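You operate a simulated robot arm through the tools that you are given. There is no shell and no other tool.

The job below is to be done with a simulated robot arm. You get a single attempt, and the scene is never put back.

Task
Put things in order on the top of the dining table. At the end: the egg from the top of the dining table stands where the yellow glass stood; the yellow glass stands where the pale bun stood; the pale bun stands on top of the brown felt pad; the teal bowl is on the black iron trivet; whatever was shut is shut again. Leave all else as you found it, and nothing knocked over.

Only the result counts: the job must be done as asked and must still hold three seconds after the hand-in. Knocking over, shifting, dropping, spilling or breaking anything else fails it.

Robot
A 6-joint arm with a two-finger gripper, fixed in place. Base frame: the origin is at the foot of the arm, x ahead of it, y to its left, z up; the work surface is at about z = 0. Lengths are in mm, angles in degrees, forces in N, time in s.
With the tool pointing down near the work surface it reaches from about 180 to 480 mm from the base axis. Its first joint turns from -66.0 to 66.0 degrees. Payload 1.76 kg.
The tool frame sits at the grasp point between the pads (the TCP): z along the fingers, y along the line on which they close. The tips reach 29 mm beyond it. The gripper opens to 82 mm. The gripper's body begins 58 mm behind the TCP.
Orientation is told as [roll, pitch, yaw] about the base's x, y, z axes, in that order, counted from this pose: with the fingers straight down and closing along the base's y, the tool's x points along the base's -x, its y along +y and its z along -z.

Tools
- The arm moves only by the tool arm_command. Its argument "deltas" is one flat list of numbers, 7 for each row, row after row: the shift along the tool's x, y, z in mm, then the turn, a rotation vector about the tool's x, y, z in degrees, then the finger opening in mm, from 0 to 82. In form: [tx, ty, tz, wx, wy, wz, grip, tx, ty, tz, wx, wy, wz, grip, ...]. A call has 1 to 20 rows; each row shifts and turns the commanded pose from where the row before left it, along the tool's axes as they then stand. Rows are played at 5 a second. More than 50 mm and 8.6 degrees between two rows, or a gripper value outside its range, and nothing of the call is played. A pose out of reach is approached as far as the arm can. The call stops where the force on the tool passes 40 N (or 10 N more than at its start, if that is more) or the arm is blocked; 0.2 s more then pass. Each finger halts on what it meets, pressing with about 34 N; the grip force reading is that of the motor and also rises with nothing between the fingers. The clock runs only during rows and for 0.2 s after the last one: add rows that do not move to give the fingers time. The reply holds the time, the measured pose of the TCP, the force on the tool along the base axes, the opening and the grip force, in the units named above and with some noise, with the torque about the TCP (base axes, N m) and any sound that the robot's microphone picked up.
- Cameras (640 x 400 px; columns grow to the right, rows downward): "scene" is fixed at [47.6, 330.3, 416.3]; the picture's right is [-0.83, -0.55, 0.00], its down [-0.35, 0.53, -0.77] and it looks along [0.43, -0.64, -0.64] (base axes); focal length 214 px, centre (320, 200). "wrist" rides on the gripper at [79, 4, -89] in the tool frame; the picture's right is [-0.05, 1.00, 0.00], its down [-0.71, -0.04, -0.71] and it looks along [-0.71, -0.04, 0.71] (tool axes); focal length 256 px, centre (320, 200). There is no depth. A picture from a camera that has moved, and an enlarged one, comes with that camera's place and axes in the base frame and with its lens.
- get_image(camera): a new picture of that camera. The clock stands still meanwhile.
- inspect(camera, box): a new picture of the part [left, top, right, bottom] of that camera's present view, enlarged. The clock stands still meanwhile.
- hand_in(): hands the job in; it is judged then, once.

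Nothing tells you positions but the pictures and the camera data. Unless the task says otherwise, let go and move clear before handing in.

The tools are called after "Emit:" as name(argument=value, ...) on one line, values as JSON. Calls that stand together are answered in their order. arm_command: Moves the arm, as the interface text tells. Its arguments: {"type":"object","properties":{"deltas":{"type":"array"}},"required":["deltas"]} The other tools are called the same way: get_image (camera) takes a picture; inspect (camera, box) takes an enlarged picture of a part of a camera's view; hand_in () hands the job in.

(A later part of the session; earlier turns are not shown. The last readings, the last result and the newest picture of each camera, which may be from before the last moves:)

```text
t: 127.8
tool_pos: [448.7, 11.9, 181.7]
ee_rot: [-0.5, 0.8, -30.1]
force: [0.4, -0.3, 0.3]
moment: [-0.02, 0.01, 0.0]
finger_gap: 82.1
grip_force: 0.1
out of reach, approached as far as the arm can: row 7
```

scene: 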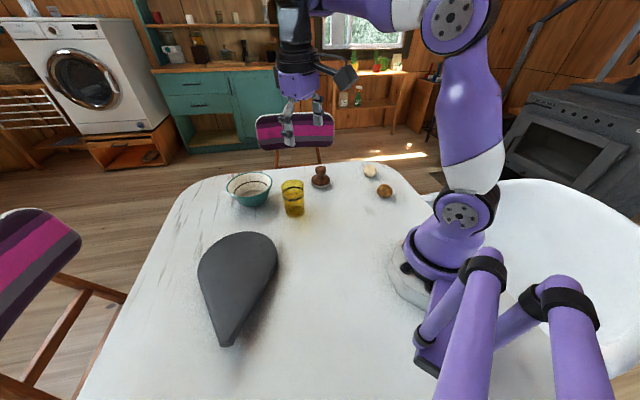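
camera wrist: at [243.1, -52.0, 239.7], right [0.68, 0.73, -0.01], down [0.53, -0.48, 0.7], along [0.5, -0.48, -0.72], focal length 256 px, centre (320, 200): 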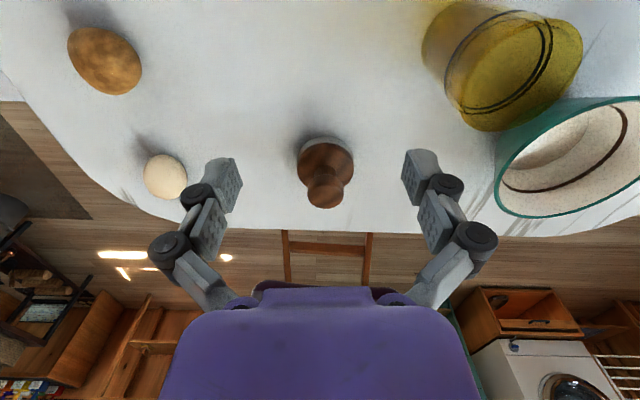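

Emit:
arm_command(deltas=[35.8, 7.7, 0, 0, 0, 0, 82, 35.8, 7.7, 0, 0, 0, 0, 82, 35.8, 7.7, 0, 0, 0, 0, 82, 35.8, 7.7, 0, 0, 0, 0, 82, 0, 0, 0, 0, -8, 0, 82, 0, 0, 0, 0, -8, 0, 82, 0, 0, 0, 0, -8, 0, 82, 0, 0, 0, 0, -8, 0, 82, 0, 0, 0, 0, -8, 0, 82, 0, 0, 0, 0, 0, 0, 82])

Emit:
get_image(camera="wrist")

```text
t: 130.0
tool_pos: [339.5, 108.6, 185.4]
ee_rot: [-0.6, -39.2, -29.5]
force: [0.2, 0.2, 0.4]
moment: [-0.03, 0.02, 0.0]
finger_gap: 81.9
grip_force: 0.1
```

```text
taken
camera wrist: at [238.5, 171.5, 204.4], right [0.53, 0.85, 0.03], down [0.07, -0.08, 0.99], along [0.84, -0.53, -0.1], focal length 256 px, centre (320, 200)
```

wrist: 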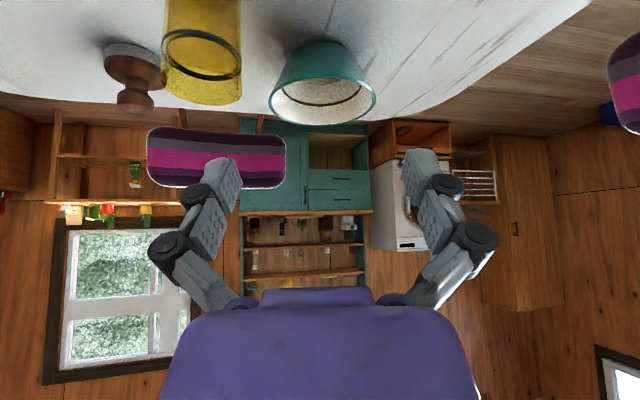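

Emit:
arm_command(deltas=[21.4, 0, 25.5, 0, 0, 0, 82, 21.4, 0, 25.5, 0, 0, 0, 82, 21.4, 0, 25.5, 0, 0, 0, 82, 0, 0, 0, 0, 0, 0, 82])

Emit:
get_image(camera="wrist")

Emit:
inspect(camera="wrist", box=[60, 60, 440, 220])

```text
t: 131.0
tool_pos: [337.4, 107.5, 86.2]
ee_rot: [-0.6, -39.1, -29.6]
force: [0.8, 0.2, 0.3]
moment: [0.0, 0.03, 0.02]
finger_gap: 82.0
grip_force: 0.1
```

```text
taken
camera wrist: at [235.8, 171.7, 105.1], right [0.53, 0.84, 0.03], down [0.07, -0.08, 0.99], along [0.84, -0.53, -0.1], focal length 256 px, centre (320, 200)
```

wrist: 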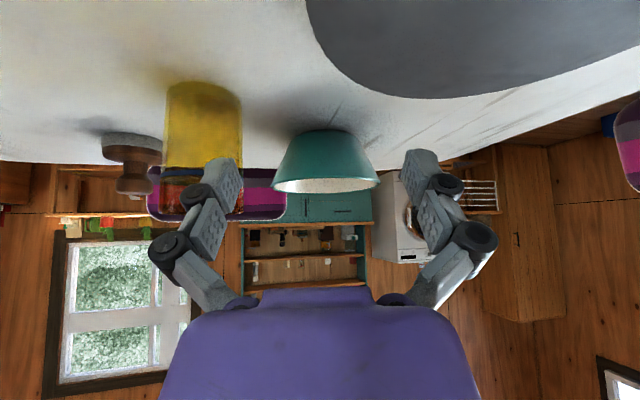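

```text
1.68 times, centred on (250, 140) of wrist
camera zoom: at [235.8, 171.7, 105.1], right [0.53, 0.84, 0.03], down [0.07, -0.08, 0.99], along [0.84, -0.53, -0.1], focal length 431 px, centre (438, 301)
```

zoom: 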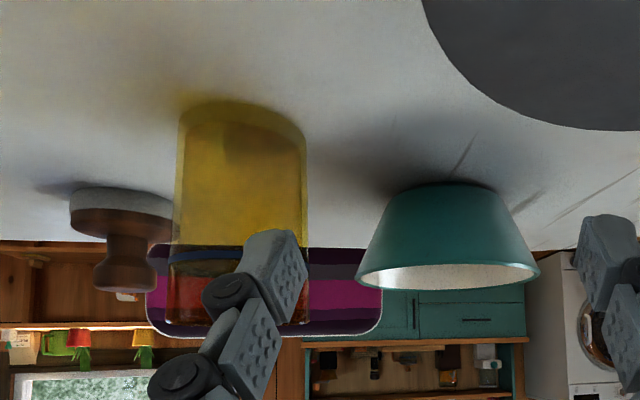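

Emit:
inspect(camera="wrist", box=[260, 115, 390, 205])

Emit:
inspect(camera="wrist", box=[80, 70, 260, 190])

```text
4.44 times, centred on (325, 160) of wrist
camera zoom: at [235.8, 171.7, 105.1], right [0.53, 0.84, 0.03], down [0.07, -0.08, 0.99], along [0.84, -0.53, -0.1], focal length 1138 px, centre (298, 378)
```

zoom: 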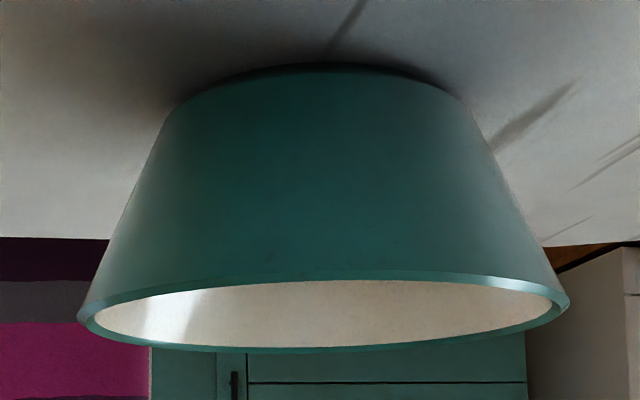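

```text
3.33 times, centred on (170, 130) of wrist
camera zoom: at [235.8, 171.7, 105.1], right [0.53, 0.84, 0.03], down [0.07, -0.08, 0.99], along [0.84, -0.53, -0.1], focal length 853 px, centre (820, 433)
```

zoom: 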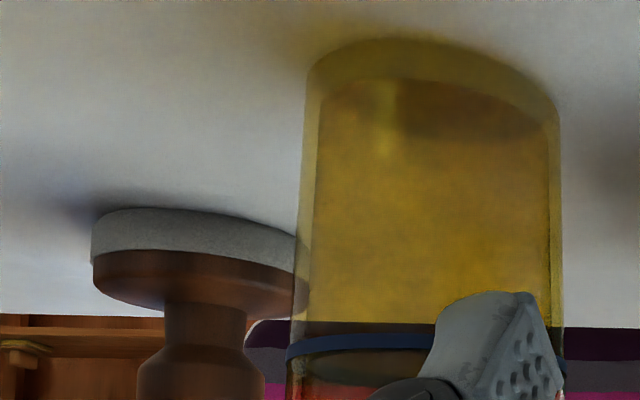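

The bowl stands straight on the table, and the glass may hold some drink up to its ring, so it must stay upright. Next a low side view of bun and egg.

Emit:
arm_command(deltas=[-21.4, 0, -25.5, 0, 0, 0, 82, -21.4, 0, -25.5, 0, 0, 0, 82, -21.4, 0, -25.5, 0, 0, 0, 82, 0, 0, 0, 0, 8, 0, 82, 0, 0, 0, 0, 8, 0, 82, 0, 0, 0, 0, 8, 0, 82, 0, 0, 0, 0, 8, 0, 82, 0, 0, 0, 0, 8, 0, 82, 0, 0, 0, 0, 0, 0, 82])

Emit:
arm_command(deltas=[0, 0, 0, 0, 0, 8, 82, 0, 0, 0, 0, 0, 8, 82, 0, 0, 0, 0, 0, 8, 82, 0, 0, 0, 0, 0, 8, 82, 0, 0, 0, 0, 0, 8, 82, 0, 0, 0, 0, 0, 8, 82, 0, 0, 0, 0, 0, 8, 82, 0, 0, 0, 0, 0, 8, 82, 0, 0, 0, 0, 0, 8, 82, 0, 0, 0, 0, 0, 8, 82, 0, 0, 0, 0, 0, 8, 82, 0, 0, 0, 0, 0, 0, 82])

```text
t: 133.0
tool_pos: [339.8, 108.1, 186.6]
ee_rot: [-0.5, 0.8, -29.9]
force: [-0.6, -0.4, -0.6]
moment: [-0.03, 0.0, 0.01]
finger_gap: 82.0
grip_force: 0.1
```

```text
t: 135.6
tool_pos: [339.3, 109.1, 185.4]
ee_rot: [-1.0, -0.4, -118.0]
force: [-0.7, 0.1, -0.4]
moment: [0.02, 0.02, -0.02]
finger_gap: 81.9
grip_force: 0.1
```

Emit:
arm_command(deltas=[-40, 2.5, 0, 0, 0, 0, 82, -40, 2.5, 0, 0, 0, 0, 82, -40, 2.5, 0, 0, 0, 0, 82, -40, 2.5, 0, 0, 0, 0, 82, -40, 2.5, 0, 0, 0, 0, 82, -40, 2.5, 0, 0, 0, 0, 82, 0, 0, 0, 0, -8, 0, 82, 0, 0, 0, 0, -8, 0, 82, 0, 0, 0, 0, -8, 0, 82, 0, 0, 0, 0, -8, 0, 82, 0, 0, 0, 0, -8, 0, 82, 0, 0, 0, 0, 0, 0, 82])

Emit:
get_image(camera="wrist")

```text
t: 138.2
tool_pos: [237.6, -112.2, 179.9]
ee_rot: [-1.1, -40.5, -117.0]
force: [-1.0, -0.7, -0.2]
moment: [-0.01, -0.02, 0.01]
finger_gap: 81.9
grip_force: 0.0
out of reach, approached as far as the arm can: row 11
```

```text
taken
camera wrist: at [295.0, -9.8, 196.3], right [0.86, -0.5, 0.02], down [-0.06, -0.06, 1.0], along [-0.5, -0.86, -0.08], focal length 256 px, centre (320, 200)
```

wrist: 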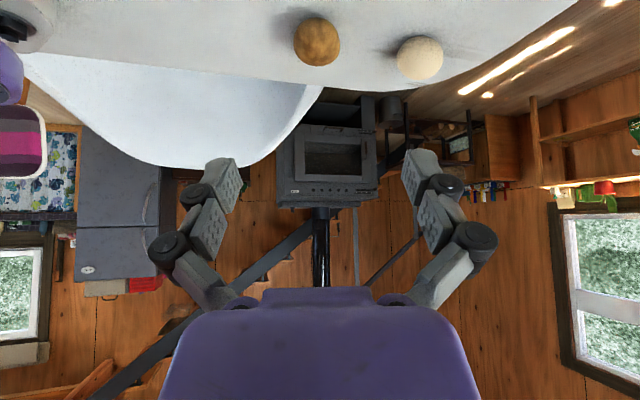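

Emit:
arm_command(deltas=[19.3, 0, 23, 0, 0, 0, 82, 19.3, 0, 23, 0, 0, 0, 82, 0, 0, 0, 0, 0, 0, 82])

Emit:
get_image(camera="wrist")

```text
t: 139.0
tool_pos: [235.5, -112.4, 119.3]
ee_rot: [-1.2, -40.4, -117.3]
force: [0.5, -0.1, -0.5]
moment: [0.05, 0.03, -0.03]
finger_gap: 81.8
grip_force: 0.0
```

```text
taken
camera wrist: at [294.2, -10.0, 136.2], right [0.86, -0.5, 0.02], down [-0.06, -0.06, 1.0], along [-0.5, -0.86, -0.08], focal length 256 px, centre (320, 200)
```

wrist: 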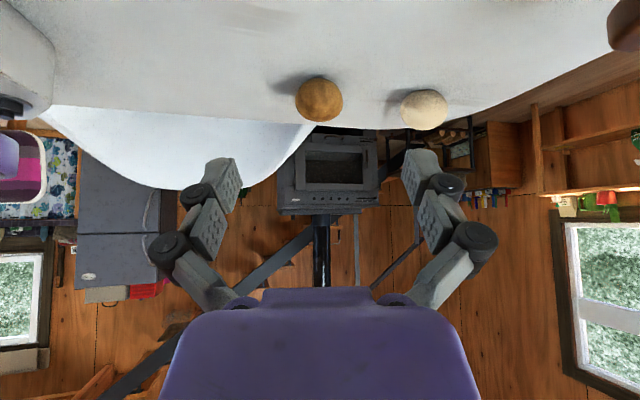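

Emit:
arm_command(deltas=[19.3, 0, 23, 0, 0, 0, 82, 12.9, 0, 15.3, 0, 0, 0, 82, 0, 0, 0, 0, 0, 0, 82])

Emit:
inspect(camera="wrist", box=[270, 80, 470, 180])

```text
t: 139.8
tool_pos: [234.9, -112.9, 68.9]
ee_rot: [-1.1, -40.4, -117.2]
force: [0.0, 0.1, -0.2]
moment: [0.01, 0.01, 0.0]
finger_gap: 82.0
grip_force: 0.1
```

```text
3.20 times, centred on (370, 130) of wrist
camera zoom: at [293.4, -10.1, 85.5], right [0.86, -0.5, 0.02], down [-0.06, -0.06, 1.0], along [-0.5, -0.86, -0.08], focal length 819 px, centre (160, 424)
```

zoom: 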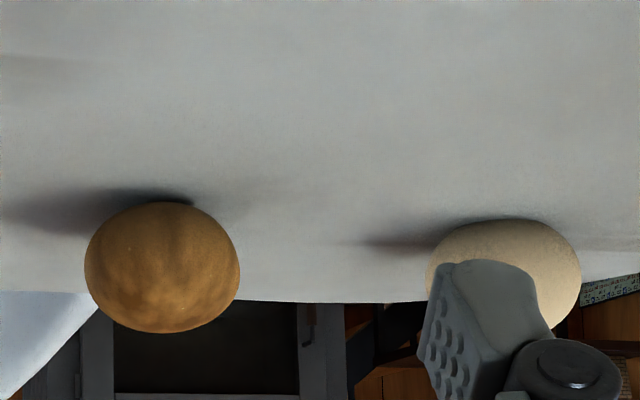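

Emit:
arm_command(deltas=[0, 0, 0, -4.3, 0, -5.1, 82, 0, 0, 0, -4.3, 0, -5.1, 82, 0, 0, 0, -4.3, 0, -5.1, 82, 0, 0, 0, 0, 0, 0, 82])

Emit:
get_image(camera="wrist")

Emit:
inspect(camera="wrist", box=[200, 80, 400, 180])

```text
t: 140.8
tool_pos: [235.8, -112.7, 70.2]
ee_rot: [-1.2, -40.1, -97.0]
force: [-0.2, 0.2, -0.1]
moment: [0.01, 0.0, -0.04]
finger_gap: 82.0
grip_force: 0.0
```

```text
taken
camera wrist: at [254.4, 4.0, 86.9], right [0.98, -0.18, 0.02], down [-0.03, -0.08, 1.0], along [-0.17, -0.98, -0.09], focal length 256 px, centre (320, 200)
```

wrist: 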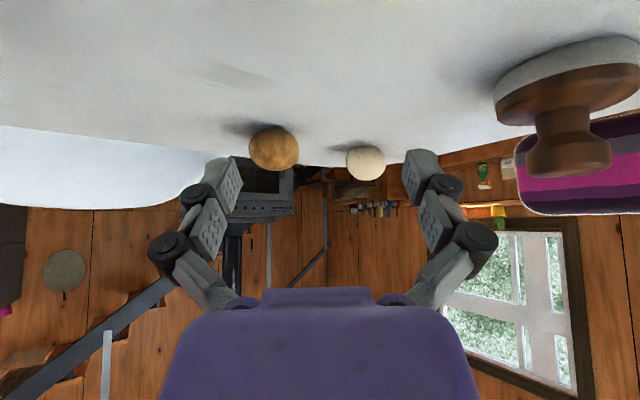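

```text
3.20 times, centred on (300, 130) of wrist
camera zoom: at [254.4, 4.0, 86.9], right [0.98, -0.18, 0.02], down [-0.03, -0.08, 1.0], along [-0.17, -0.98, -0.09], focal length 819 px, centre (384, 424)
```

zoom: 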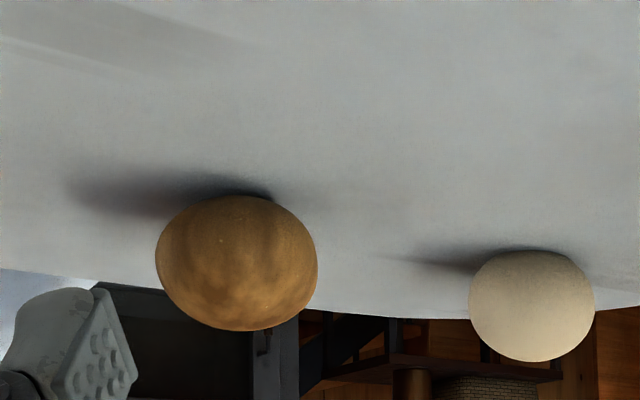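

Emit:
inspect(camera="wrist", box=[335, 135, 395, 190])

Emit:
inspect(camera="wrist", box=[240, 115, 310, 180])

Emit:
inspect(camera="scene", box=[360, 160, 396, 202])

```text
7.27 times, centred on (365, 162) of wrist
camera zoom: at [254.4, 4.0, 86.9], right [0.98, -0.18, 0.02], down [-0.03, -0.08, 1.0], along [-0.17, -0.98, -0.09], focal length 1862 px, centre (-7, 473)
```

zoom: 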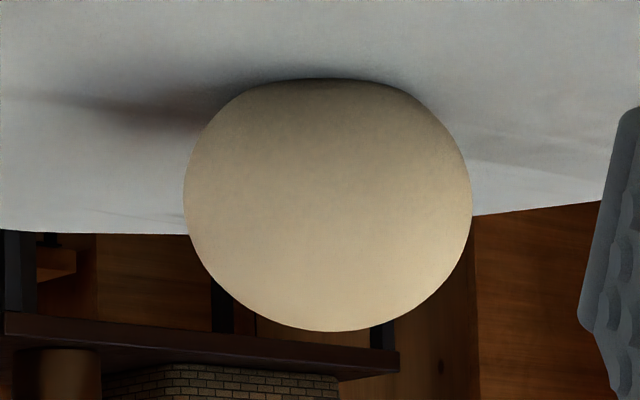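

```text
6.15 times, centred on (275, 148) of wrist
camera zoom: at [254.4, 4.0, 86.9], right [0.98, -0.18, 0.02], down [-0.03, -0.08, 1.0], along [-0.17, -0.98, -0.09], focal length 1575 px, centre (597, 523)
```

zoom: 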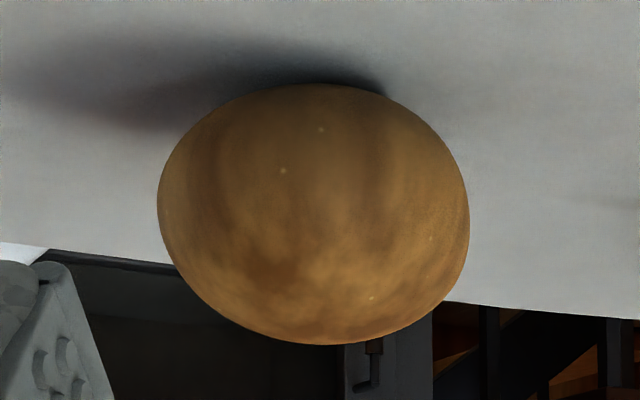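

```text
9.52 times, centred on (378, 181) of scene
camera zoom: at [47.6, 330.3, 416.3], right [-0.83, -0.55, 0.0], down [-0.35, 0.53, -0.77], along [0.43, -0.64, -0.64], focal length 2043 px, centre (-232, 381)
```

zoom: 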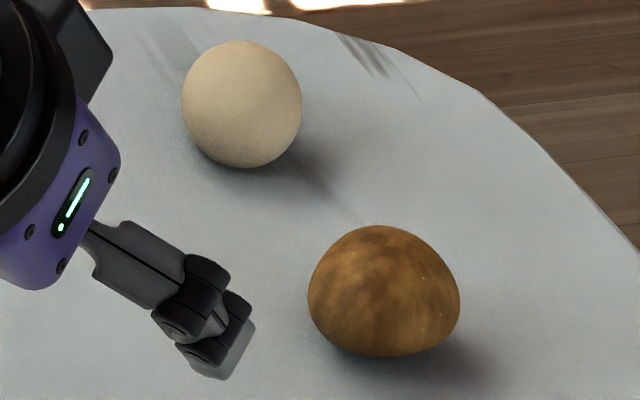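

The brown lump is squat and rounded, the pale one longer with a smooth shell. Since something must be "shut", the brown knobbed piece could be a lid on a small grey dish, so I'll go over it and try its knob gently.

Emit:
arm_command(deltas=[-21.4, 0, -25.5, 0, 0, 0, 82, -21.4, 0, -25.5, 0, 0, 0, 82, -21.4, 0, -25.5, 0, 0, 0, 82, 0, 0, 0, 0, 8, 0, 82, 0, 0, 0, 0, 8, 0, 82, 0, 0, 0, 0, 8, 0, 82, 0, 0, 0, 0, 8, 0, 82, 0, 0, 0, 0, 8, 0, 82, 0, 0, 0, 0, 0, -8, 82, 0, 0, 0, 0, 0, -8, 82, 0, 0, 0, 0, 0, -8, 82, 0, 0, 0, 0, 0, -8, 82, 0, 0, 0, 0, 0, -8, 82, 0, 0, 0, 0, 0, -8, 82, 0, 0, 0, 0, 0, -8, 82, 0, 0, 0, 0, 0, -8, 82, 0, 0, 0, 0, 0, -8, 82, 0, 0, 0, 0, 0, 0, 82])

```text
t: 144.6
tool_pos: [236.7, -111.9, 169.2]
ee_rot: [-0.4, 0.9, -25.8]
force: [0.1, -0.6, 0.9]
moment: [0.03, 0.0, -0.02]
finger_gap: 81.8
grip_force: 0.1
```

Emit:
arm_command(deltas=[-34, 3.7, 3, 0, -0.9, 0, 82, -34, 3.7, 3, 0, 0, 0, 82, -34, 3.7, 3, 0, 0, 0, 82, -34, 3.7, 3, 0, 0, 0, 82, 0, 0, 0, 0, 0, 0, 82])

Emit:
get_image(camera="wrist")

```text
t: 145.8
tool_pos: [365.0, -159.1, 156.9]
ee_rot: [-0.4, -0.1, -26.0]
force: [1.1, 0.4, 0.7]
moment: [0.02, 0.01, -0.02]
finger_gap: 82.2
grip_force: 0.0
```

```text
taken
camera wrist: at [295.3, -119.9, 246.5], right [0.48, 0.88, -0.01], down [0.62, -0.34, 0.71], along [0.62, -0.35, -0.71], focal length 256 px, centre (320, 200)
```

wrist: 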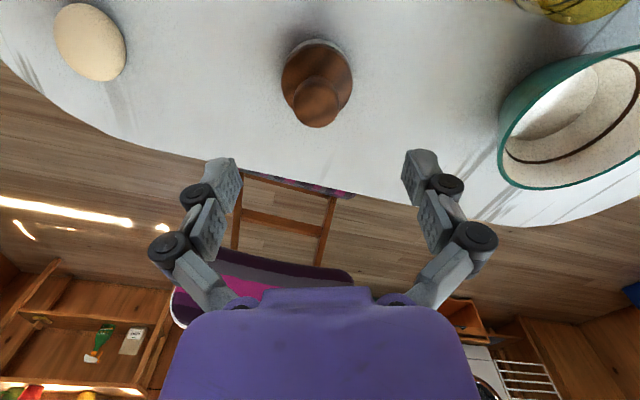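

Emit:
arm_command(deltas=[0, 0, 22, 0, 0, 0, 82, 0, 0, 22, 0, 0, 0, 82, 0, 0, 0, 0, 0, 0, 82])

Emit:
get_image(camera="wrist")

Emit:
inspect(camera="wrist", box=[240, 70, 400, 190])

```text
t: 146.6
tool_pos: [365.6, -158.8, 111.8]
ee_rot: [-0.5, -0.1, -26.0]
force: [0.1, -0.4, 0.6]
moment: [0.01, -0.03, 0.01]
finger_gap: 82.1
grip_force: 0.1
```

```text
taken
camera wrist: at [295.1, -119.5, 202.0], right [0.48, 0.87, -0.01], down [0.62, -0.34, 0.71], along [0.62, -0.35, -0.71], focal length 256 px, centre (320, 200)
```

wrist: 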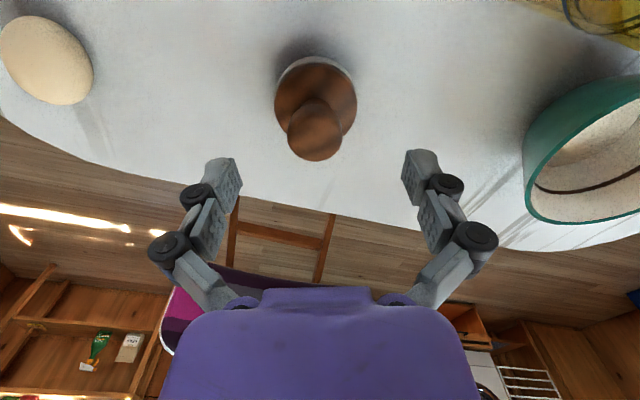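

```text
3.33 times, centred on (320, 130) of wrist
camera zoom: at [295.1, -119.5, 202.0], right [0.48, 0.87, -0.01], down [0.62, -0.34, 0.71], along [0.62, -0.35, -0.71], focal length 853 px, centre (320, 433)
```

zoom: 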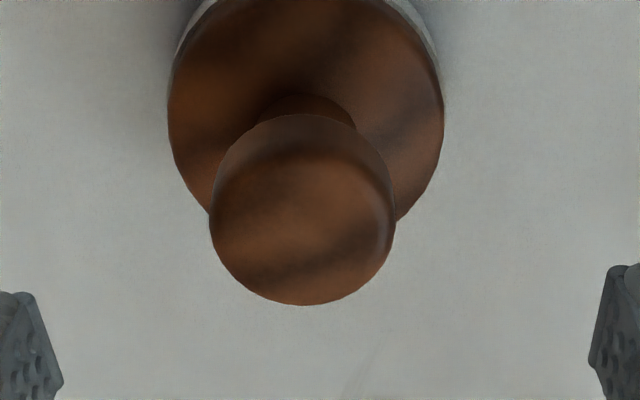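

Emit:
arm_command(deltas=[0, -4.5, 20, 0, 0, 0, 82, 0, 0, 20, 0, 0, 0, 82, 0, 0, 8, 0, 0, 0, 82, 0, 0, 0, 0, 0, 0, 82])

Emit:
inspect(camera="wrist", box=[140, 90, 500, 290])

Emit:
inspect(camera="scene", box=[270, 130, 380, 210])

```text
t: 147.6
tool_pos: [362.2, -163.4, 64.1]
ee_rot: [-0.4, 0.1, -25.8]
force: [0.7, 0.5, 0.2]
moment: [0.02, 0.02, 0.0]
finger_gap: 81.9
grip_force: 0.0
```

```text
1.78 times, centred on (320, 190) of wrist
camera zoom: at [292.6, -123.9, 153.8], right [0.48, 0.87, -0.01], down [0.62, -0.34, 0.71], along [0.62, -0.35, -0.71], focal length 455 px, centre (320, 218)
```

zoom: 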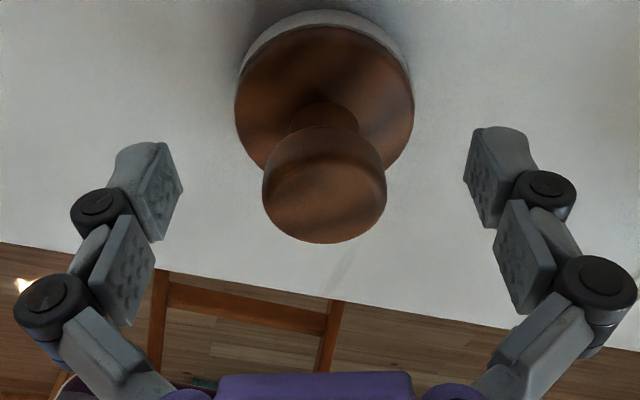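

```text
5.00 times, centred on (325, 170) of scene
camera zoom: at [47.6, 330.3, 416.3], right [-0.83, -0.55, 0.0], down [-0.35, 0.53, -0.77], along [0.43, -0.64, -0.64], focal length 1072 px, centre (295, 350)
```

zoom: 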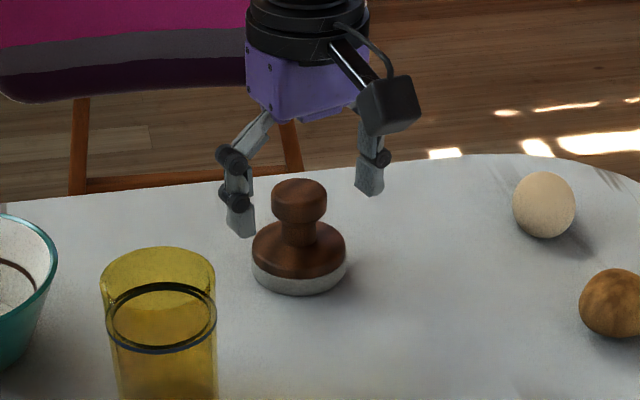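

Emit:
arm_command(deltas=[0, 0, 0, 0, 0, 0, 50, 0, 0, 0, 0, 0, 0, 42, 0, 0, 0, 0, 0, 0, 38, 0, 0, 0, 0, 0, 0, 36, 0, 0, 0, 0, 0, 0, 34, 0, 0, 0, 0, 0, 0, 34])

Emit:
arm_command(deltas=[0, 0, 0, 0, 0, 0, 32, 0, 0, 0, 0, 0, 0, 30, 0, 0, 0, 0, 0, 0, 28, 0, 0, 0, 0, 0, 0, 28])

```text
t: 149.0
tool_pos: [363.1, -164.2, 66.5]
ee_rot: [-0.4, -0.2, -25.9]
force: [0.2, -0.4, 1.8]
moment: [-0.03, 0.02, 0.03]
finger_gap: 34.7
grip_force: 12.4
```

```text
t: 150.0
tool_pos: [363.5, -163.0, 63.9]
ee_rot: [-0.4, -0.1, -25.9]
force: [-1.8, 1.0, 3.5]
moment: [-0.05, 0.03, -0.02]
finger_gap: 33.8
grip_force: 33.7
```

The knob is gripped at 34 mm. I'll lift a few millimetres to see whether only a lid comes up.

Emit:
arm_command(deltas=[0, 0, -3, 0, 0, 0, 28, 0, 0, -4, 0, 0, 0, 28, 0, 0, -5, 0, 0, 0, 28, 0, 0, 0, 0, 0, 0, 28])

Emit:
inspect(camera="scene", box=[270, 130, 380, 210])

Emit:
inspect(camera="wrist", box=[240, 70, 400, 190])

```text
t: 151.0
tool_pos: [363.7, -162.3, 77.4]
ee_rot: [-0.4, 0.0, -25.9]
force: [-0.6, 0.5, -1.0]
moment: [0.01, -0.02, 0.01]
finger_gap: 33.2
grip_force: 34.3
```

```text
5.00 times, centred on (325, 170) of scene
camera zoom: at [47.6, 330.3, 416.3], right [-0.83, -0.55, 0.0], down [-0.35, 0.53, -0.77], along [0.43, -0.64, -0.64], focal length 1072 px, centre (295, 350)
```

zoom: 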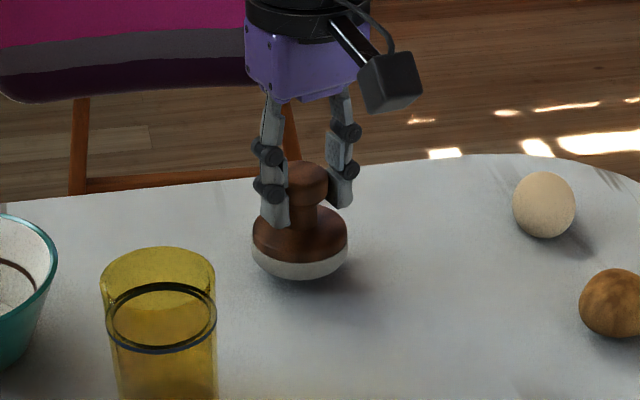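

```text
3.33 times, centred on (320, 130) of wrist
camera zoom: at [292.8, -124.0, 166.6], right [0.48, 0.87, -0.01], down [0.62, -0.34, 0.71], along [0.62, -0.35, -0.71], focal length 853 px, centre (320, 433)
```

zoom: 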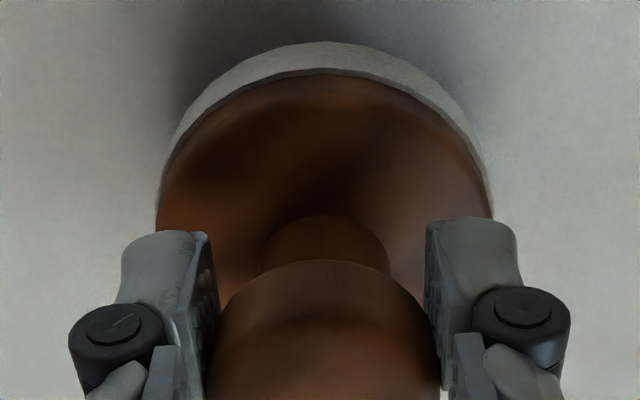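

It comes up as one piece. I'll lift a little more to check below it.

Emit:
arm_command(deltas=[0, 0, -10, 0, 0, 0, 26, 0, 0, -15, 0, 0, 0, 26, 0, 0, -15, 0, 0, 0, 26, 0, 0, 0, 0, 0, 0, 26])

Emit:
inspect(camera="scene", box=[270, 130, 380, 210])

```text
t: 152.0
tool_pos: [363.0, -162.8, 117.5]
ee_rot: [-0.3, 0.1, -25.9]
force: [0.2, 0.1, -0.4]
moment: [0.01, -0.02, -0.01]
finger_gap: 33.8
grip_force: 33.8
```

```text
5.00 times, centred on (325, 170) of scene
camera zoom: at [47.6, 330.3, 416.3], right [-0.83, -0.55, 0.0], down [-0.35, 0.53, -0.77], along [0.43, -0.64, -0.64], focal length 1072 px, centre (295, 350)
```

zoom: 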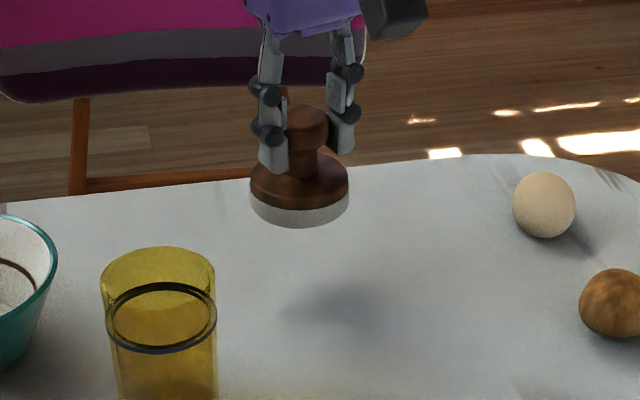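

Bare table beneath. I'll set it back exactly where it was.

Emit:
arm_command(deltas=[0, 0, 15, 0, 0, 0, 26, 0, 0, 15, 0, 0, 0, 26, 0, 0, 10, 0, 0, 0, 26, 0, 0, 6, 0, 0, 0, 26, 0, 0, 3, 0, 0, 0, 26, 0, 0, 2, 0, 0, 0, 26, 0, 0, 0, 0, 0, 0, 26])

```text
t: 153.6
tool_pos: [363.8, -162.9, 66.7]
ee_rot: [-0.4, 0.0, -25.9]
force: [0.1, 2.0, -1.0]
moment: [-0.01, 0.01, -0.01]
finger_gap: 33.4
grip_force: 33.6
```

Emit:
arm_command(deltas=[0, 0, 1, 0, 0, 0, 26, 0, 0, 1, 0, 0, 0, 26, 0, 0, 0, 0, 0, 0, 26])

```text
t: 154.4
tool_pos: [365.1, -163.2, 65.1]
ee_rot: [-0.4, -0.1, -25.8]
force: [-4.0, 4.5, 15.5]
moment: [-0.01, 0.22, -0.05]
finger_gap: 33.2
grip_force: 34.3
```

Emit:
arm_command(deltas=[0, 0, -0.5, 0, 0, 0, 36, 0, 0, 0, 0, 0, 0, 44, 0, 0, 0, 0, 0, 0, 82, 0, 0, 0, 0, 0, 0, 82])

Emit:
inspect(camera="wrist", box=[140, 90, 500, 290])

Emit:
arm_command(deltas=[0, 0, -30, 0, 0, 0, 82, 0, 0, -40, 0, 0, 0, 82, 0, 0, -30, 0, 0, 0, 82, 0, 0, 0, 0, 0, 0, 82])

Emit:
get_image(camera="scene")

```text
t: 155.4
tool_pos: [363.0, -164.4, 65.1]
ee_rot: [-0.4, 0.1, -26.0]
force: [0.3, 0.1, -0.3]
moment: [0.01, 0.01, 0.0]
finger_gap: 82.1
grip_force: 0.1
```

```text
1.78 times, centred on (320, 190) of wrist
camera zoom: at [292.8, -124.3, 153.9], right [0.48, 0.87, -0.01], down [0.62, -0.34, 0.71], along [0.62, -0.35, -0.71], focal length 455 px, centre (320, 218)
```

zoom: 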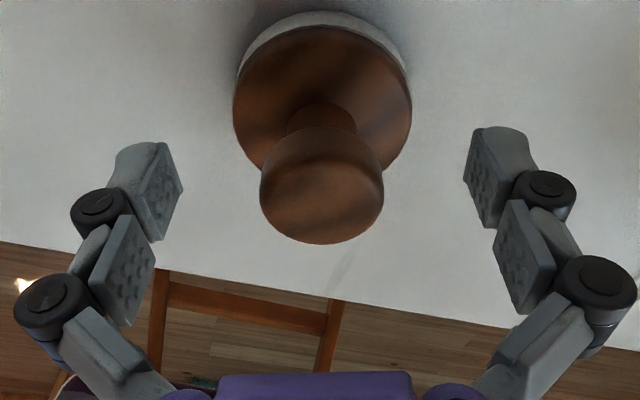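

```text
t: 156.4
tool_pos: [361.9, -162.0, 164.1]
ee_rot: [-0.4, 0.0, -25.9]
force: [-1.1, 0.2, -0.1]
moment: [-0.02, -0.02, 0.03]
finger_gap: 81.9
grip_force: 0.1
```

```text
taken
```

scene: 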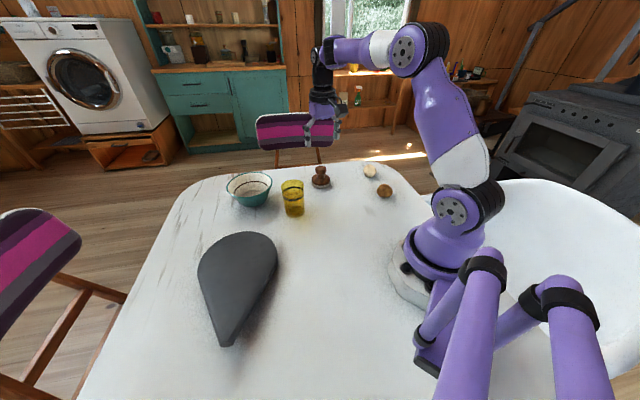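

The tamper is back in place. The tub at the far left is the only other thing that could hold the pad, so I'll bring the camera nearer to look down into it.

Emit:
arm_command(deltas=[25.5, 28.7, -8, 0, 0, 0, 82, 25.5, 28.7, -8, 0, 0, 0, 82, 25.5, 28.7, -8, 0, 0, 0, 82, 25.5, 28.7, -8, 0, 0, 0, 82, 25.5, 28.7, -8, 0, 0, 0, 82, 25.5, 28.7, -8, 0, 0, 0, 82, 31.8, 27.2, 0, 0, 0, 0, 82, 31.8, 27.2, 0, 0, 0, 0, 82, 31.8, 27.2, 0, 0, 0, 0, 82, 31.8, 27.2, 0, 0, 0, 0, 82, 31.8, 27.2, 0, 0, 0, 0, 82, 31.8, 27.2, 0, 0, 0, 0, 82, 0, 0, 0, 0, 0, 0, 82])

Emit:
arm_command(deltas=[0, 0, 0, 0, 0, -8.5, 82, 0, 0, 0, 0, 0, -8.5, 82, 0, 0, 0, 0, 0, -8.5, 82, 0, 0, 0, 0, 0, -8.5, 82, 0, 0, 0, 0, 0, -8.5, 82, 0, 0, 0, 0, 0, -8.5, 82, 0, 0, 0, 0, 0, -8.5, 82, 0, 0, 0, 0, 0, -8.5, 82, 0, 0, 0, 0, 0, -8.5, 82, 0, 0, 0, 0, 0, -8.5, 82, 0, 0, 0, 0, 0, -8.5, 82, 0, 0, 0, 0, 0, -8.5, 82, 0, 0, 0, 0, 0, -8.5, 82, 0, 0, 0, 0, 0, -8.5, 82, 0, 0, 0, 0, 0, -8.5, 82, 0, 0, 0, 0, 0, -8.5, 82, 0, 0, 0, 0, 0, -8.5, 82, 0, 0, 0, 0, 0, -8.5, 82, 0, 0, 0, 0, 0, 0, 82])

Emit:
get_image(camera="wrist")

```text
t: 159.2
tool_pos: [200.7, 290.4, 211.6]
ee_rot: [-0.4, 0.0, -25.9]
force: [0.4, -0.1, 0.8]
moment: [0.01, 0.02, 0.0]
finger_gap: 82.1
grip_force: 0.1
```

```text
t: 163.2
tool_pos: [201.1, 288.7, 211.5]
ee_rot: [0.4, 0.2, 127.2]
force: [0.2, -0.9, -0.8]
moment: [0.01, 0.0, 0.0]
finger_gap: 82.0
grip_force: 0.1
```

```text
taken
camera wrist: at [244.9, 224.5, 299.9], right [-0.83, -0.56, 0.01], down [-0.4, 0.59, 0.7], along [-0.4, 0.58, -0.71], focal length 256 px, centre (320, 200)
```

wrist: 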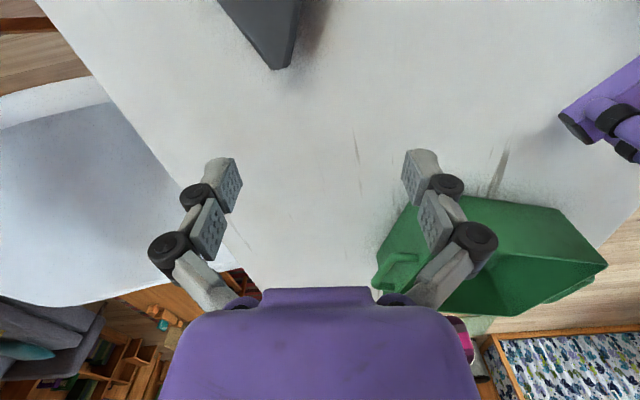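

Emit:
arm_command(deltas=[0, 0, 0, 0, 0, -8, 82, 0, 0, 0, 0, 0, -8, 82, 0, 0, 0, 0, 0, -8, 82, 0, 0, 0, 0, 0, -8, 82, 0, 0, 0, 0, 0, 0, 82])

Emit:
get_image(camera="wrist")

```text
t: 164.4
tool_pos: [201.1, 289.8, 210.6]
ee_rot: [0.4, -0.1, 159.2]
force: [-1.0, 0.2, 0.0]
moment: [0.02, 0.01, -0.01]
finger_gap: 82.0
grip_force: 0.0
```

```text
taken
camera wrist: at [273.0, 258.3, 299.9], right [-0.4, -0.91, 0.01], down [-0.65, 0.29, 0.71], along [-0.65, 0.28, -0.71], focal length 256 px, centre (320, 200)
```

wrist: 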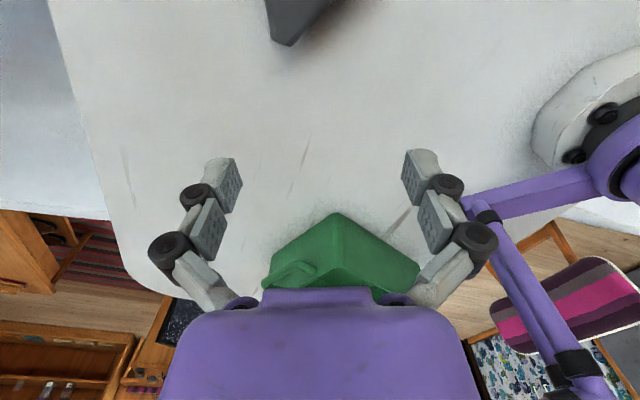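

The tub shows no contents I can see and is out of reach. I suspect the drawn shape of the dark piece hides its true top, so I'll feel its surface at a second point near a foot, at about (359,134), to compare heights.

Emit:
arm_command(deltas=[0, 0, 0, 0, 0, 8.5, 0, 0, 0, 0, 0, 0, 8.5, 0, 0, 0, 0, 0, 0, 8.5, 0, 0, 0, 0, 0, 0, 8.5, 0, 0, 0, 0, 0, 0, 8.5, 0, 0, 0, 0, 0, 0, 8.5, 0, 0, 0, 0, 0, 0, 8.5, 0, 0, 0, 0, 0, 0, 8.5, 0, 0, 0, 0, 0, 0, 8.5, 0, 0, 0, 0, 0, 0, 8.5, 0, 0, 0, 0, 0, 0, 8.5, 0, 0, 0, 0, 0, 0, 8.5, 0, 0, 0, 0, 0, 0, 8.5, 0, 0, 0, 0, 0, 0, 8.5, 0, 0, 0, 0, 0, 0, 8.5, 0, 0, 0, 0, 0, 0, 0, 0])

```text
t: 167.8
tool_pos: [201.8, 290.0, 209.7]
ee_rot: [-0.2, 0.4, 31.5]
force: [0.2, 0.1, -0.2]
moment: [0.01, -0.03, 0.01]
finger_gap: 0.0
grip_force: 28.5
```

Emit:
arm_command(deltas=[-10.4, -43.2, 0, 0, 0, 0, 0, -10.4, -43.2, 0, 0, 0, 0, 0, -10.4, -43.2, 0, 0, 0, 0, 0, -10.4, -43.2, 0, 0, 0, 0, 0, -10.4, -43.2, 0, 0, 0, 0, 0, 0, 0, 40, 0, 0, 0, 0, 0, 0, 40, 0, 0, 0, 0, 0, 0, 40, 0, 0, 0, 0, 0, 0, 25, 0, 0, 0, 0, 0, 0, 0, 0, 0, 0, 0])

Emit:
get_image(camera="wrist")

```text
t: 170.0
tool_pos: [357.5, 131.8, 65.6]
ee_rot: [-0.2, 0.3, 31.6]
force: [-0.6, -0.4, 0.1]
moment: [-0.01, 0.01, -0.03]
finger_gap: 0.0
grip_force: 29.0
```

```text
taken
camera wrist: at [287.0, 94.2, 154.9], right [-0.48, 0.88, 0.0], down [0.62, 0.34, 0.7], along [0.62, 0.33, -0.71], focal length 256 px, centre (320, 200)
```

wrist: 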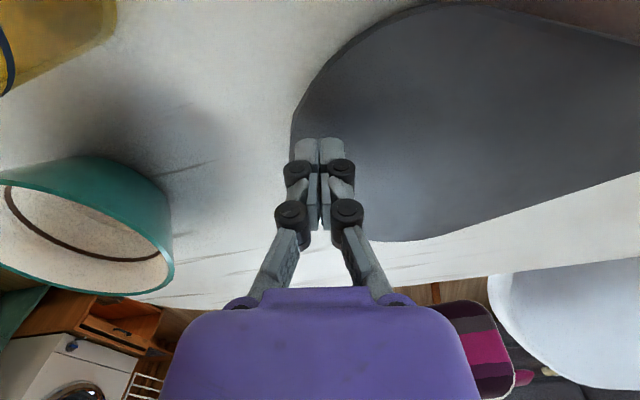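

Emit:
arm_command(deltas=[0, 0, 6, 0, 0, 0, 0, 0, 0, 2, 0, 0, 0, 0, 0, 0, 1, 0, 0, 0, 0, 0, 0, 1, 0, 0, 0, 0, 0, 0, 0, 0, 0, 0, 0])

Emit:
arm_command(deltas=[0, 0, 1, 0, 0, 0, 0, 0, 0, 1, 0, 0, 0, 0, 0, 0, 0, 0, 0, 0, 0])

Emit:
arm_command(deltas=[0, 0, 1, 0, 0, 0, 0, 0, 0, 1, 0, 0, 0, 0, 0, 0, 0, 0, 0, 0, 0])

```text
t: 171.2
tool_pos: [358.6, 131.6, 55.2]
ee_rot: [-0.2, 0.3, 31.5]
force: [-0.3, 0.2, 0.0]
moment: [-0.01, 0.01, -0.01]
finger_gap: 0.0
grip_force: 28.8
```

```text
t: 172.0
tool_pos: [357.6, 130.9, 53.6]
ee_rot: [-0.2, 0.4, 31.5]
force: [-0.8, -0.4, -0.2]
moment: [0.01, 0.0, 0.0]
finger_gap: 0.0
grip_force: 28.7
```

```text
t: 172.8
tool_pos: [358.2, 131.4, 52.0]
ee_rot: [-0.2, 0.3, 31.6]
force: [0.0, 0.6, 0.4]
moment: [0.03, 0.01, 0.0]
finger_gap: 0.0
grip_force: 28.3
```

Emit:
arm_command(deltas=[0, 0, 1, 0, 0, 0, 0, 0, 0, 1, 0, 0, 0, 0, 0, 0, 0, 0, 0, 0, 0])

Emit:
arm_command(deltas=[0, 0, 1, 0, 0, 0, 0, 0, 0, 0, 0, 0, 0, 0])

Emit:
arm_command(deltas=[0, 0, 1, 0, 0, 0, 0, 0, 0, 0, 0, 0, 0, 0])

```text
t: 173.6
tool_pos: [358.5, 132.3, 51.5]
ee_rot: [-0.3, 0.2, 31.6]
force: [-10.0, -3.2, 27.2]
moment: [-0.05, 0.23, 0.01]
finger_gap: 6.0
grip_force: 29.0
```

```text
t: 174.0
tool_pos: [358.4, 132.7, 50.5]
ee_rot: [-0.3, 0.2, 31.7]
force: [-1.8, -1.1, 7.2]
moment: [-0.01, 0.06, 0.0]
finger_gap: 5.9
grip_force: 28.6
stopped in row 1: the force on the tool passed its limit at 44 N (the readings are from after the stop); the commanded pose is now the measured one
```

```text
t: 174.6
tool_pos: [359.1, 132.0, 49.6]
ee_rot: [-0.3, 0.1, 31.6]
force: [-12.8, -3.7, 36.2]
moment: [-0.05, 0.31, 0.03]
finger_gap: 5.8
grip_force: 28.8
```

The top is flat at z ≈ 22.5 in both places, like a solid plate. I'll rise and scan the bare table areas at high zoom for a thin pad that I may have missed.

Emit:
arm_command(deltas=[0, 0, -3, 0, 0, 0, 0, 0, 0, -30, 0, 0, 0, 0, 0, 0, -40, 0, 0, 0, 0, 0, 0, -40, 0, 0, 0, 60, 10, -40, 0, 0, 0, 0, 82, 10, -40, 0, 0, 0, 0, 82, 10, -40, 0, 0, 0, 0, 82, 0, 0, 0, 0, 0, 0, 82])

Emit:
inspect(camera="scene", box=[260, 200, 420, 300])

Emit:
inspect(camera="scene", box=[240, 290, 420, 400])

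Emit:
inspect(camera="scene", box=[80, 290, 260, 400])

Emit:
get_image(camera="wrist")

```text
t: 176.4
tool_pos: [397.2, 15.5, 162.3]
ee_rot: [-0.3, 0.2, 31.6]
force: [-0.5, 0.0, 0.0]
moment: [0.02, 0.02, 0.02]
finger_gap: 82.0
grip_force: 0.0
```

```text
4.00 times, centred on (340, 250) of scene
camera zoom: at [47.6, 330.3, 416.3], right [-0.83, -0.55, 0.0], down [-0.35, 0.53, -0.77], along [0.43, -0.64, -0.64], focal length 858 px, centre (240, 0)
```

zoom: 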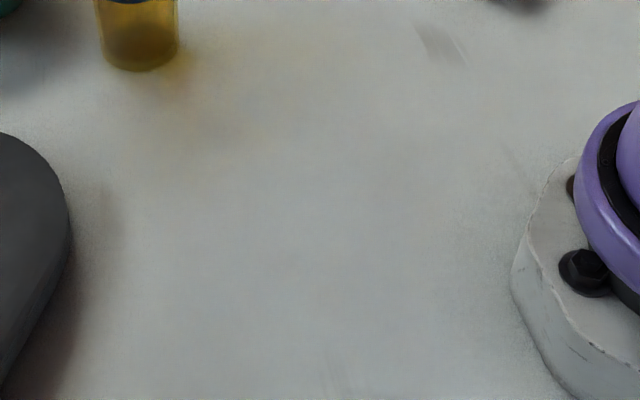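

```text
3.56 times, centred on (330, 345) of scene
camera zoom: at [47.6, 330.3, 416.3], right [-0.83, -0.55, 0.0], down [-0.35, 0.53, -0.77], along [0.43, -0.64, -0.64], focal length 763 px, centre (284, -316)
```

zoom: 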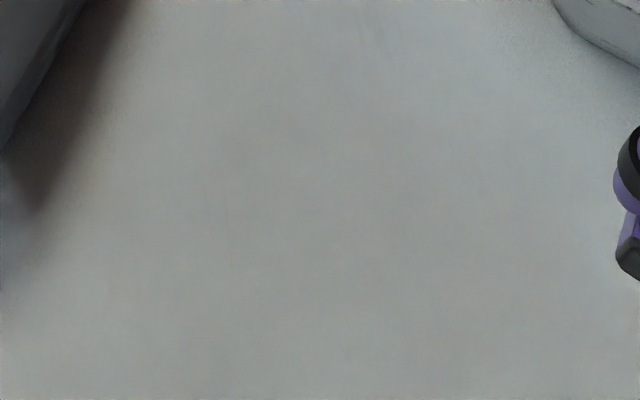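

```text
3.56 times, centred on (170, 345) of scene
camera zoom: at [47.6, 330.3, 416.3], right [-0.83, -0.55, 0.0], down [-0.35, 0.53, -0.77], along [0.43, -0.64, -0.64], focal length 763 px, centre (853, -316)
```

zoom: 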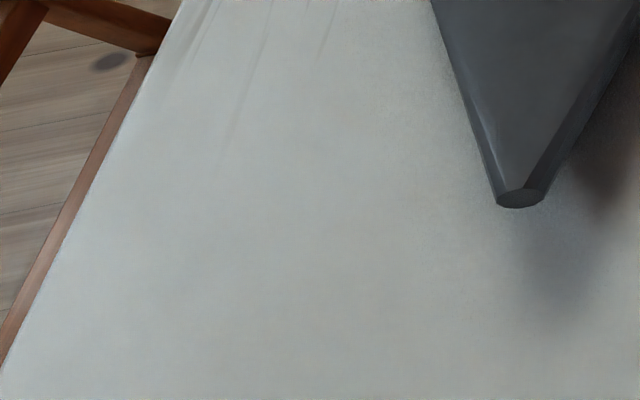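

```text
taken
camera wrist: at [325.2, -22.3, 252.1], right [-0.48, 0.88, 0.0], down [0.62, 0.34, 0.7], along [0.62, 0.33, -0.71], focal length 256 px, centre (320, 200)
```

wrist: 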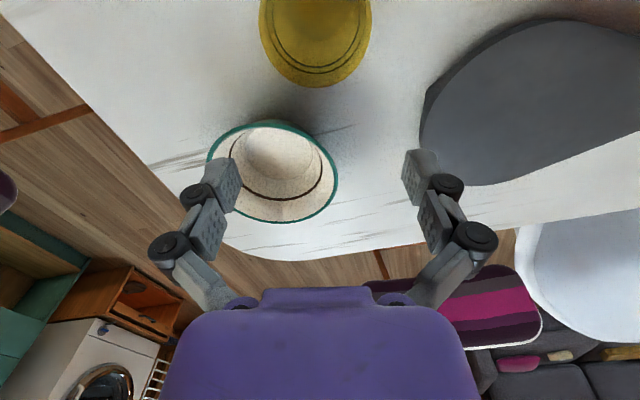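

No pad anywhere on the open table. I'll make one more try at looking into the green tub, with the fingers closed so they block less.

Emit:
arm_command(deltas=[0, 0, -25, 0, 0, 0, 0, 0, 0, -25, 0, 0, 0, 0, 2.8, 41, 0, 0, 0, 0, 0, 2.8, 41, 0, 0, 0, 0, 0, 2.8, 41, 0, 0, 0, 0, 0, 2.8, 41, 0, 0, 0, 0, 0, 2.8, 41, 0, 0, 0, 0, 0, 2.8, 41, 0, 0, 0, 0, 0, 2.8, 41, 0, 0, 0, 0, 0, 5.3, 32.7, 0, 0, 0, 0, 0, 5.3, 32.7, 0, 0, 0, 0, 0, 5.3, 32.7, 0, 0, 0, 0, 0, 0, 0, 0, 0, 0, 0, 0])

Emit:
arm_command(deltas=[0, 0, 0, 0, 0, -8.5, 0, 0, 0, 0, 0, 0, -8.5, 0, 0, 0, 0, 0, 0, -8.5, 0, 0, 0, 0, 0, 0, -8.5, 0, 0, 0, 0, 0, 0, -8.5, 0, 0, 0, 0, 0, 0, -8.5, 0, 0, 0, 0, 0, 0, -8.5, 0, 0, 0, 0, 0, 0, -8.5, 0, 0, 0, 0, 0, 0, -8.5, 0, 0, 0, 0, 0, 0, -8.5, 0, 0, 0, 0, 0, 0, 0, 0])

Emit:
get_image(camera="wrist")

```text
t: 179.2
tool_pos: [164.4, 324.5, 211.4]
ee_rot: [-0.3, 0.2, 31.5]
force: [0.9, 0.1, -0.2]
moment: [0.01, 0.02, 0.01]
finger_gap: 0.0
grip_force: 28.4
```

```text
t: 181.6
tool_pos: [163.0, 325.0, 210.9]
ee_rot: [0.2, 0.3, 116.7]
force: [0.5, 1.1, 0.2]
moment: [0.03, -0.02, 0.04]
finger_gap: 0.0
grip_force: 28.7
```

```text
taken
camera wrist: at [194.6, 252.4, 301.4], right [-0.92, -0.4, 0.0], down [-0.28, 0.65, 0.7], along [-0.28, 0.64, -0.71], focal length 256 px, centre (320, 200)
```

wrist: 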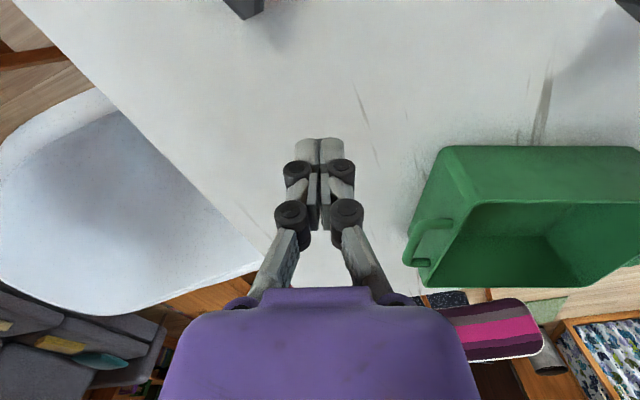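

Emit:
inspect(camera="wrist", box=[390, 130, 640, 300])

Emit:
arm_command(deltas=[0, 0, 0, 0, 0, -8, 0, 0, 0, 0, 0, 0, -6, 0, 0, 0, 0, 0, 0, 0, 0])

Emit:
get_image(camera="wrist")

```text
2.35 times, centred on (515, 215) of wrist
camera zoom: at [194.6, 252.4, 301.4], right [-0.92, -0.4, 0.0], down [-0.28, 0.65, 0.7], along [-0.28, 0.64, -0.71], focal length 602 px, centre (-139, 165)
```

zoom: 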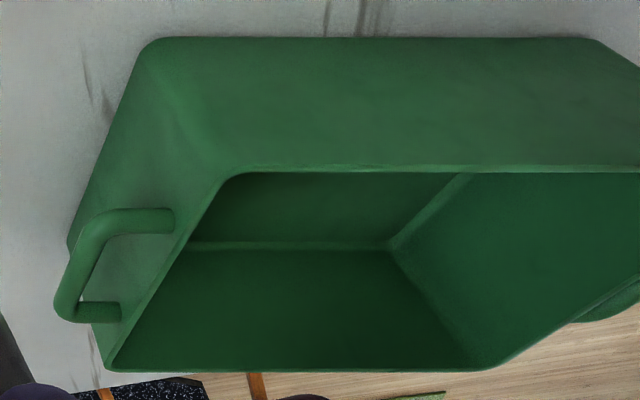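

```text
t: 182.4
tool_pos: [163.6, 324.3, 211.6]
ee_rot: [0.3, 0.2, 130.7]
force: [-0.2, -1.0, 0.9]
moment: [-0.01, 0.06, -0.02]
finger_gap: 0.0
grip_force: 29.1
```

```text
taken
camera wrist: at [211.3, 262.1, 301.4], right [-0.79, -0.61, 0.0], down [-0.43, 0.56, 0.7], along [-0.43, 0.56, -0.71], focal length 256 px, centre (320, 200)
```

wrist: 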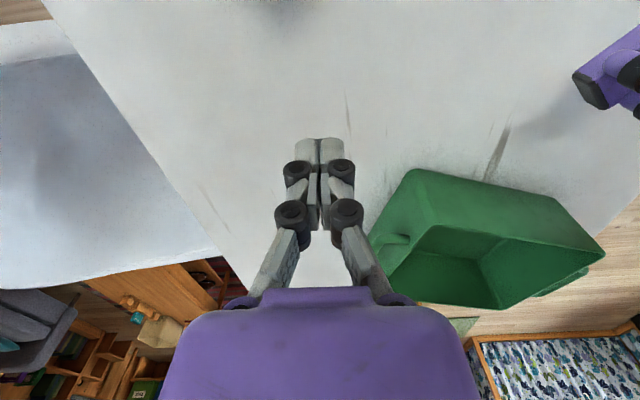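

The tub is empty too. But the orders form a chain: egg to the glass's place, glass to the bun's place, bun to the pad, bowl to the trivet — so the pad is most likely hidden under the bowl. I'll start with the bowl and go to look at it closely.

Emit:
arm_command(deltas=[0, 0, 0, 0, 0, 8.5, 82, 0, 0, 0, 0, 0, 8.5, 82, 0, 0, 0, 0, 0, 8.5, 82, 0, 0, 0, 0, 0, 8.5, 82, 0, 0, 0, 0, 0, 8.5, 82, 0, 0, 0, 0, 0, 8.5, 82, 0, 0, 0, 0, 0, 8.5, 82, 0, 0, 0, 0, 0, 8.5, 82, 0, 0, 0, 0, 0, 8.5, 82, 0, 0, 0, 0, 0, 8.5, 82, 0, 0, 0, 0, 0, 8.5, 82, 0, 0, 0, 0, 0, 8.5, 82, 0, 0, 0, 0, 0, 8.5, 82, 0, 0, 0, 0, 0, 8.5, 82, 0, 0, 0, 0, 0, 8.5, 82, 0, 0, 0, 0, 0, 3.2, 82, 0, 0, 0, 0, 0, 0, 82])

Emit:
arm_command(deltas=[-22, -39, 0, 0, 0, 0, 82, -22, -39, 0, 0, 0, 0, 82, -22, -39, 0, 0, 0, 0, 82, -22, -39, 0, 0, 0, 0, 82, -22, -39, 0, 0, 0, 0, 82, -22, -39, 0, 0, 0, 0, 82, -22, -39, 0, 0, 0, 0, 82, -22, -39, 0, 0, 0, 0, 82, 0, 0, 0, 0, 0, 0, 82])

Emit:
get_image(camera="wrist")

```text
t: 186.0
tool_pos: [163.2, 324.6, 210.7]
ee_rot: [-0.3, -0.1, -0.1]
force: [0.5, 0.3, 0.4]
moment: [-0.01, 0.0, -0.02]
finger_gap: 82.1
grip_force: 0.1
```

```text
t: 188.0
tool_pos: [339.4, 11.2, 213.6]
ee_rot: [-0.3, -0.1, -0.1]
force: [-0.6, 0.6, -0.1]
moment: [-0.04, 0.0, 0.0]
finger_gap: 82.0
grip_force: 0.0
```

```text
taken
camera wrist: at [258.0, 16.2, 301.7], right [0.06, 1.0, -0.01], down [0.71, -0.03, 0.71], along [0.71, -0.04, -0.71], focal length 256 px, centre (320, 200)
```

wrist: 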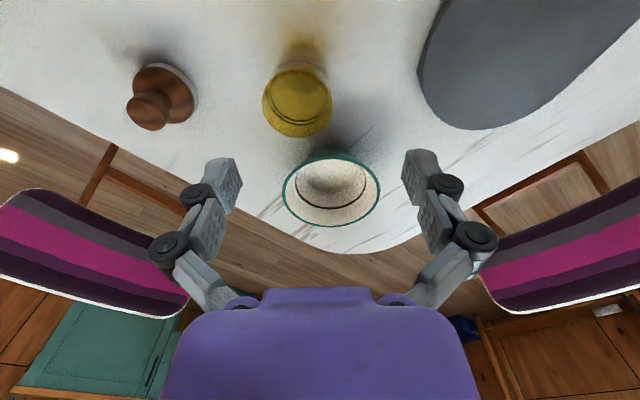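

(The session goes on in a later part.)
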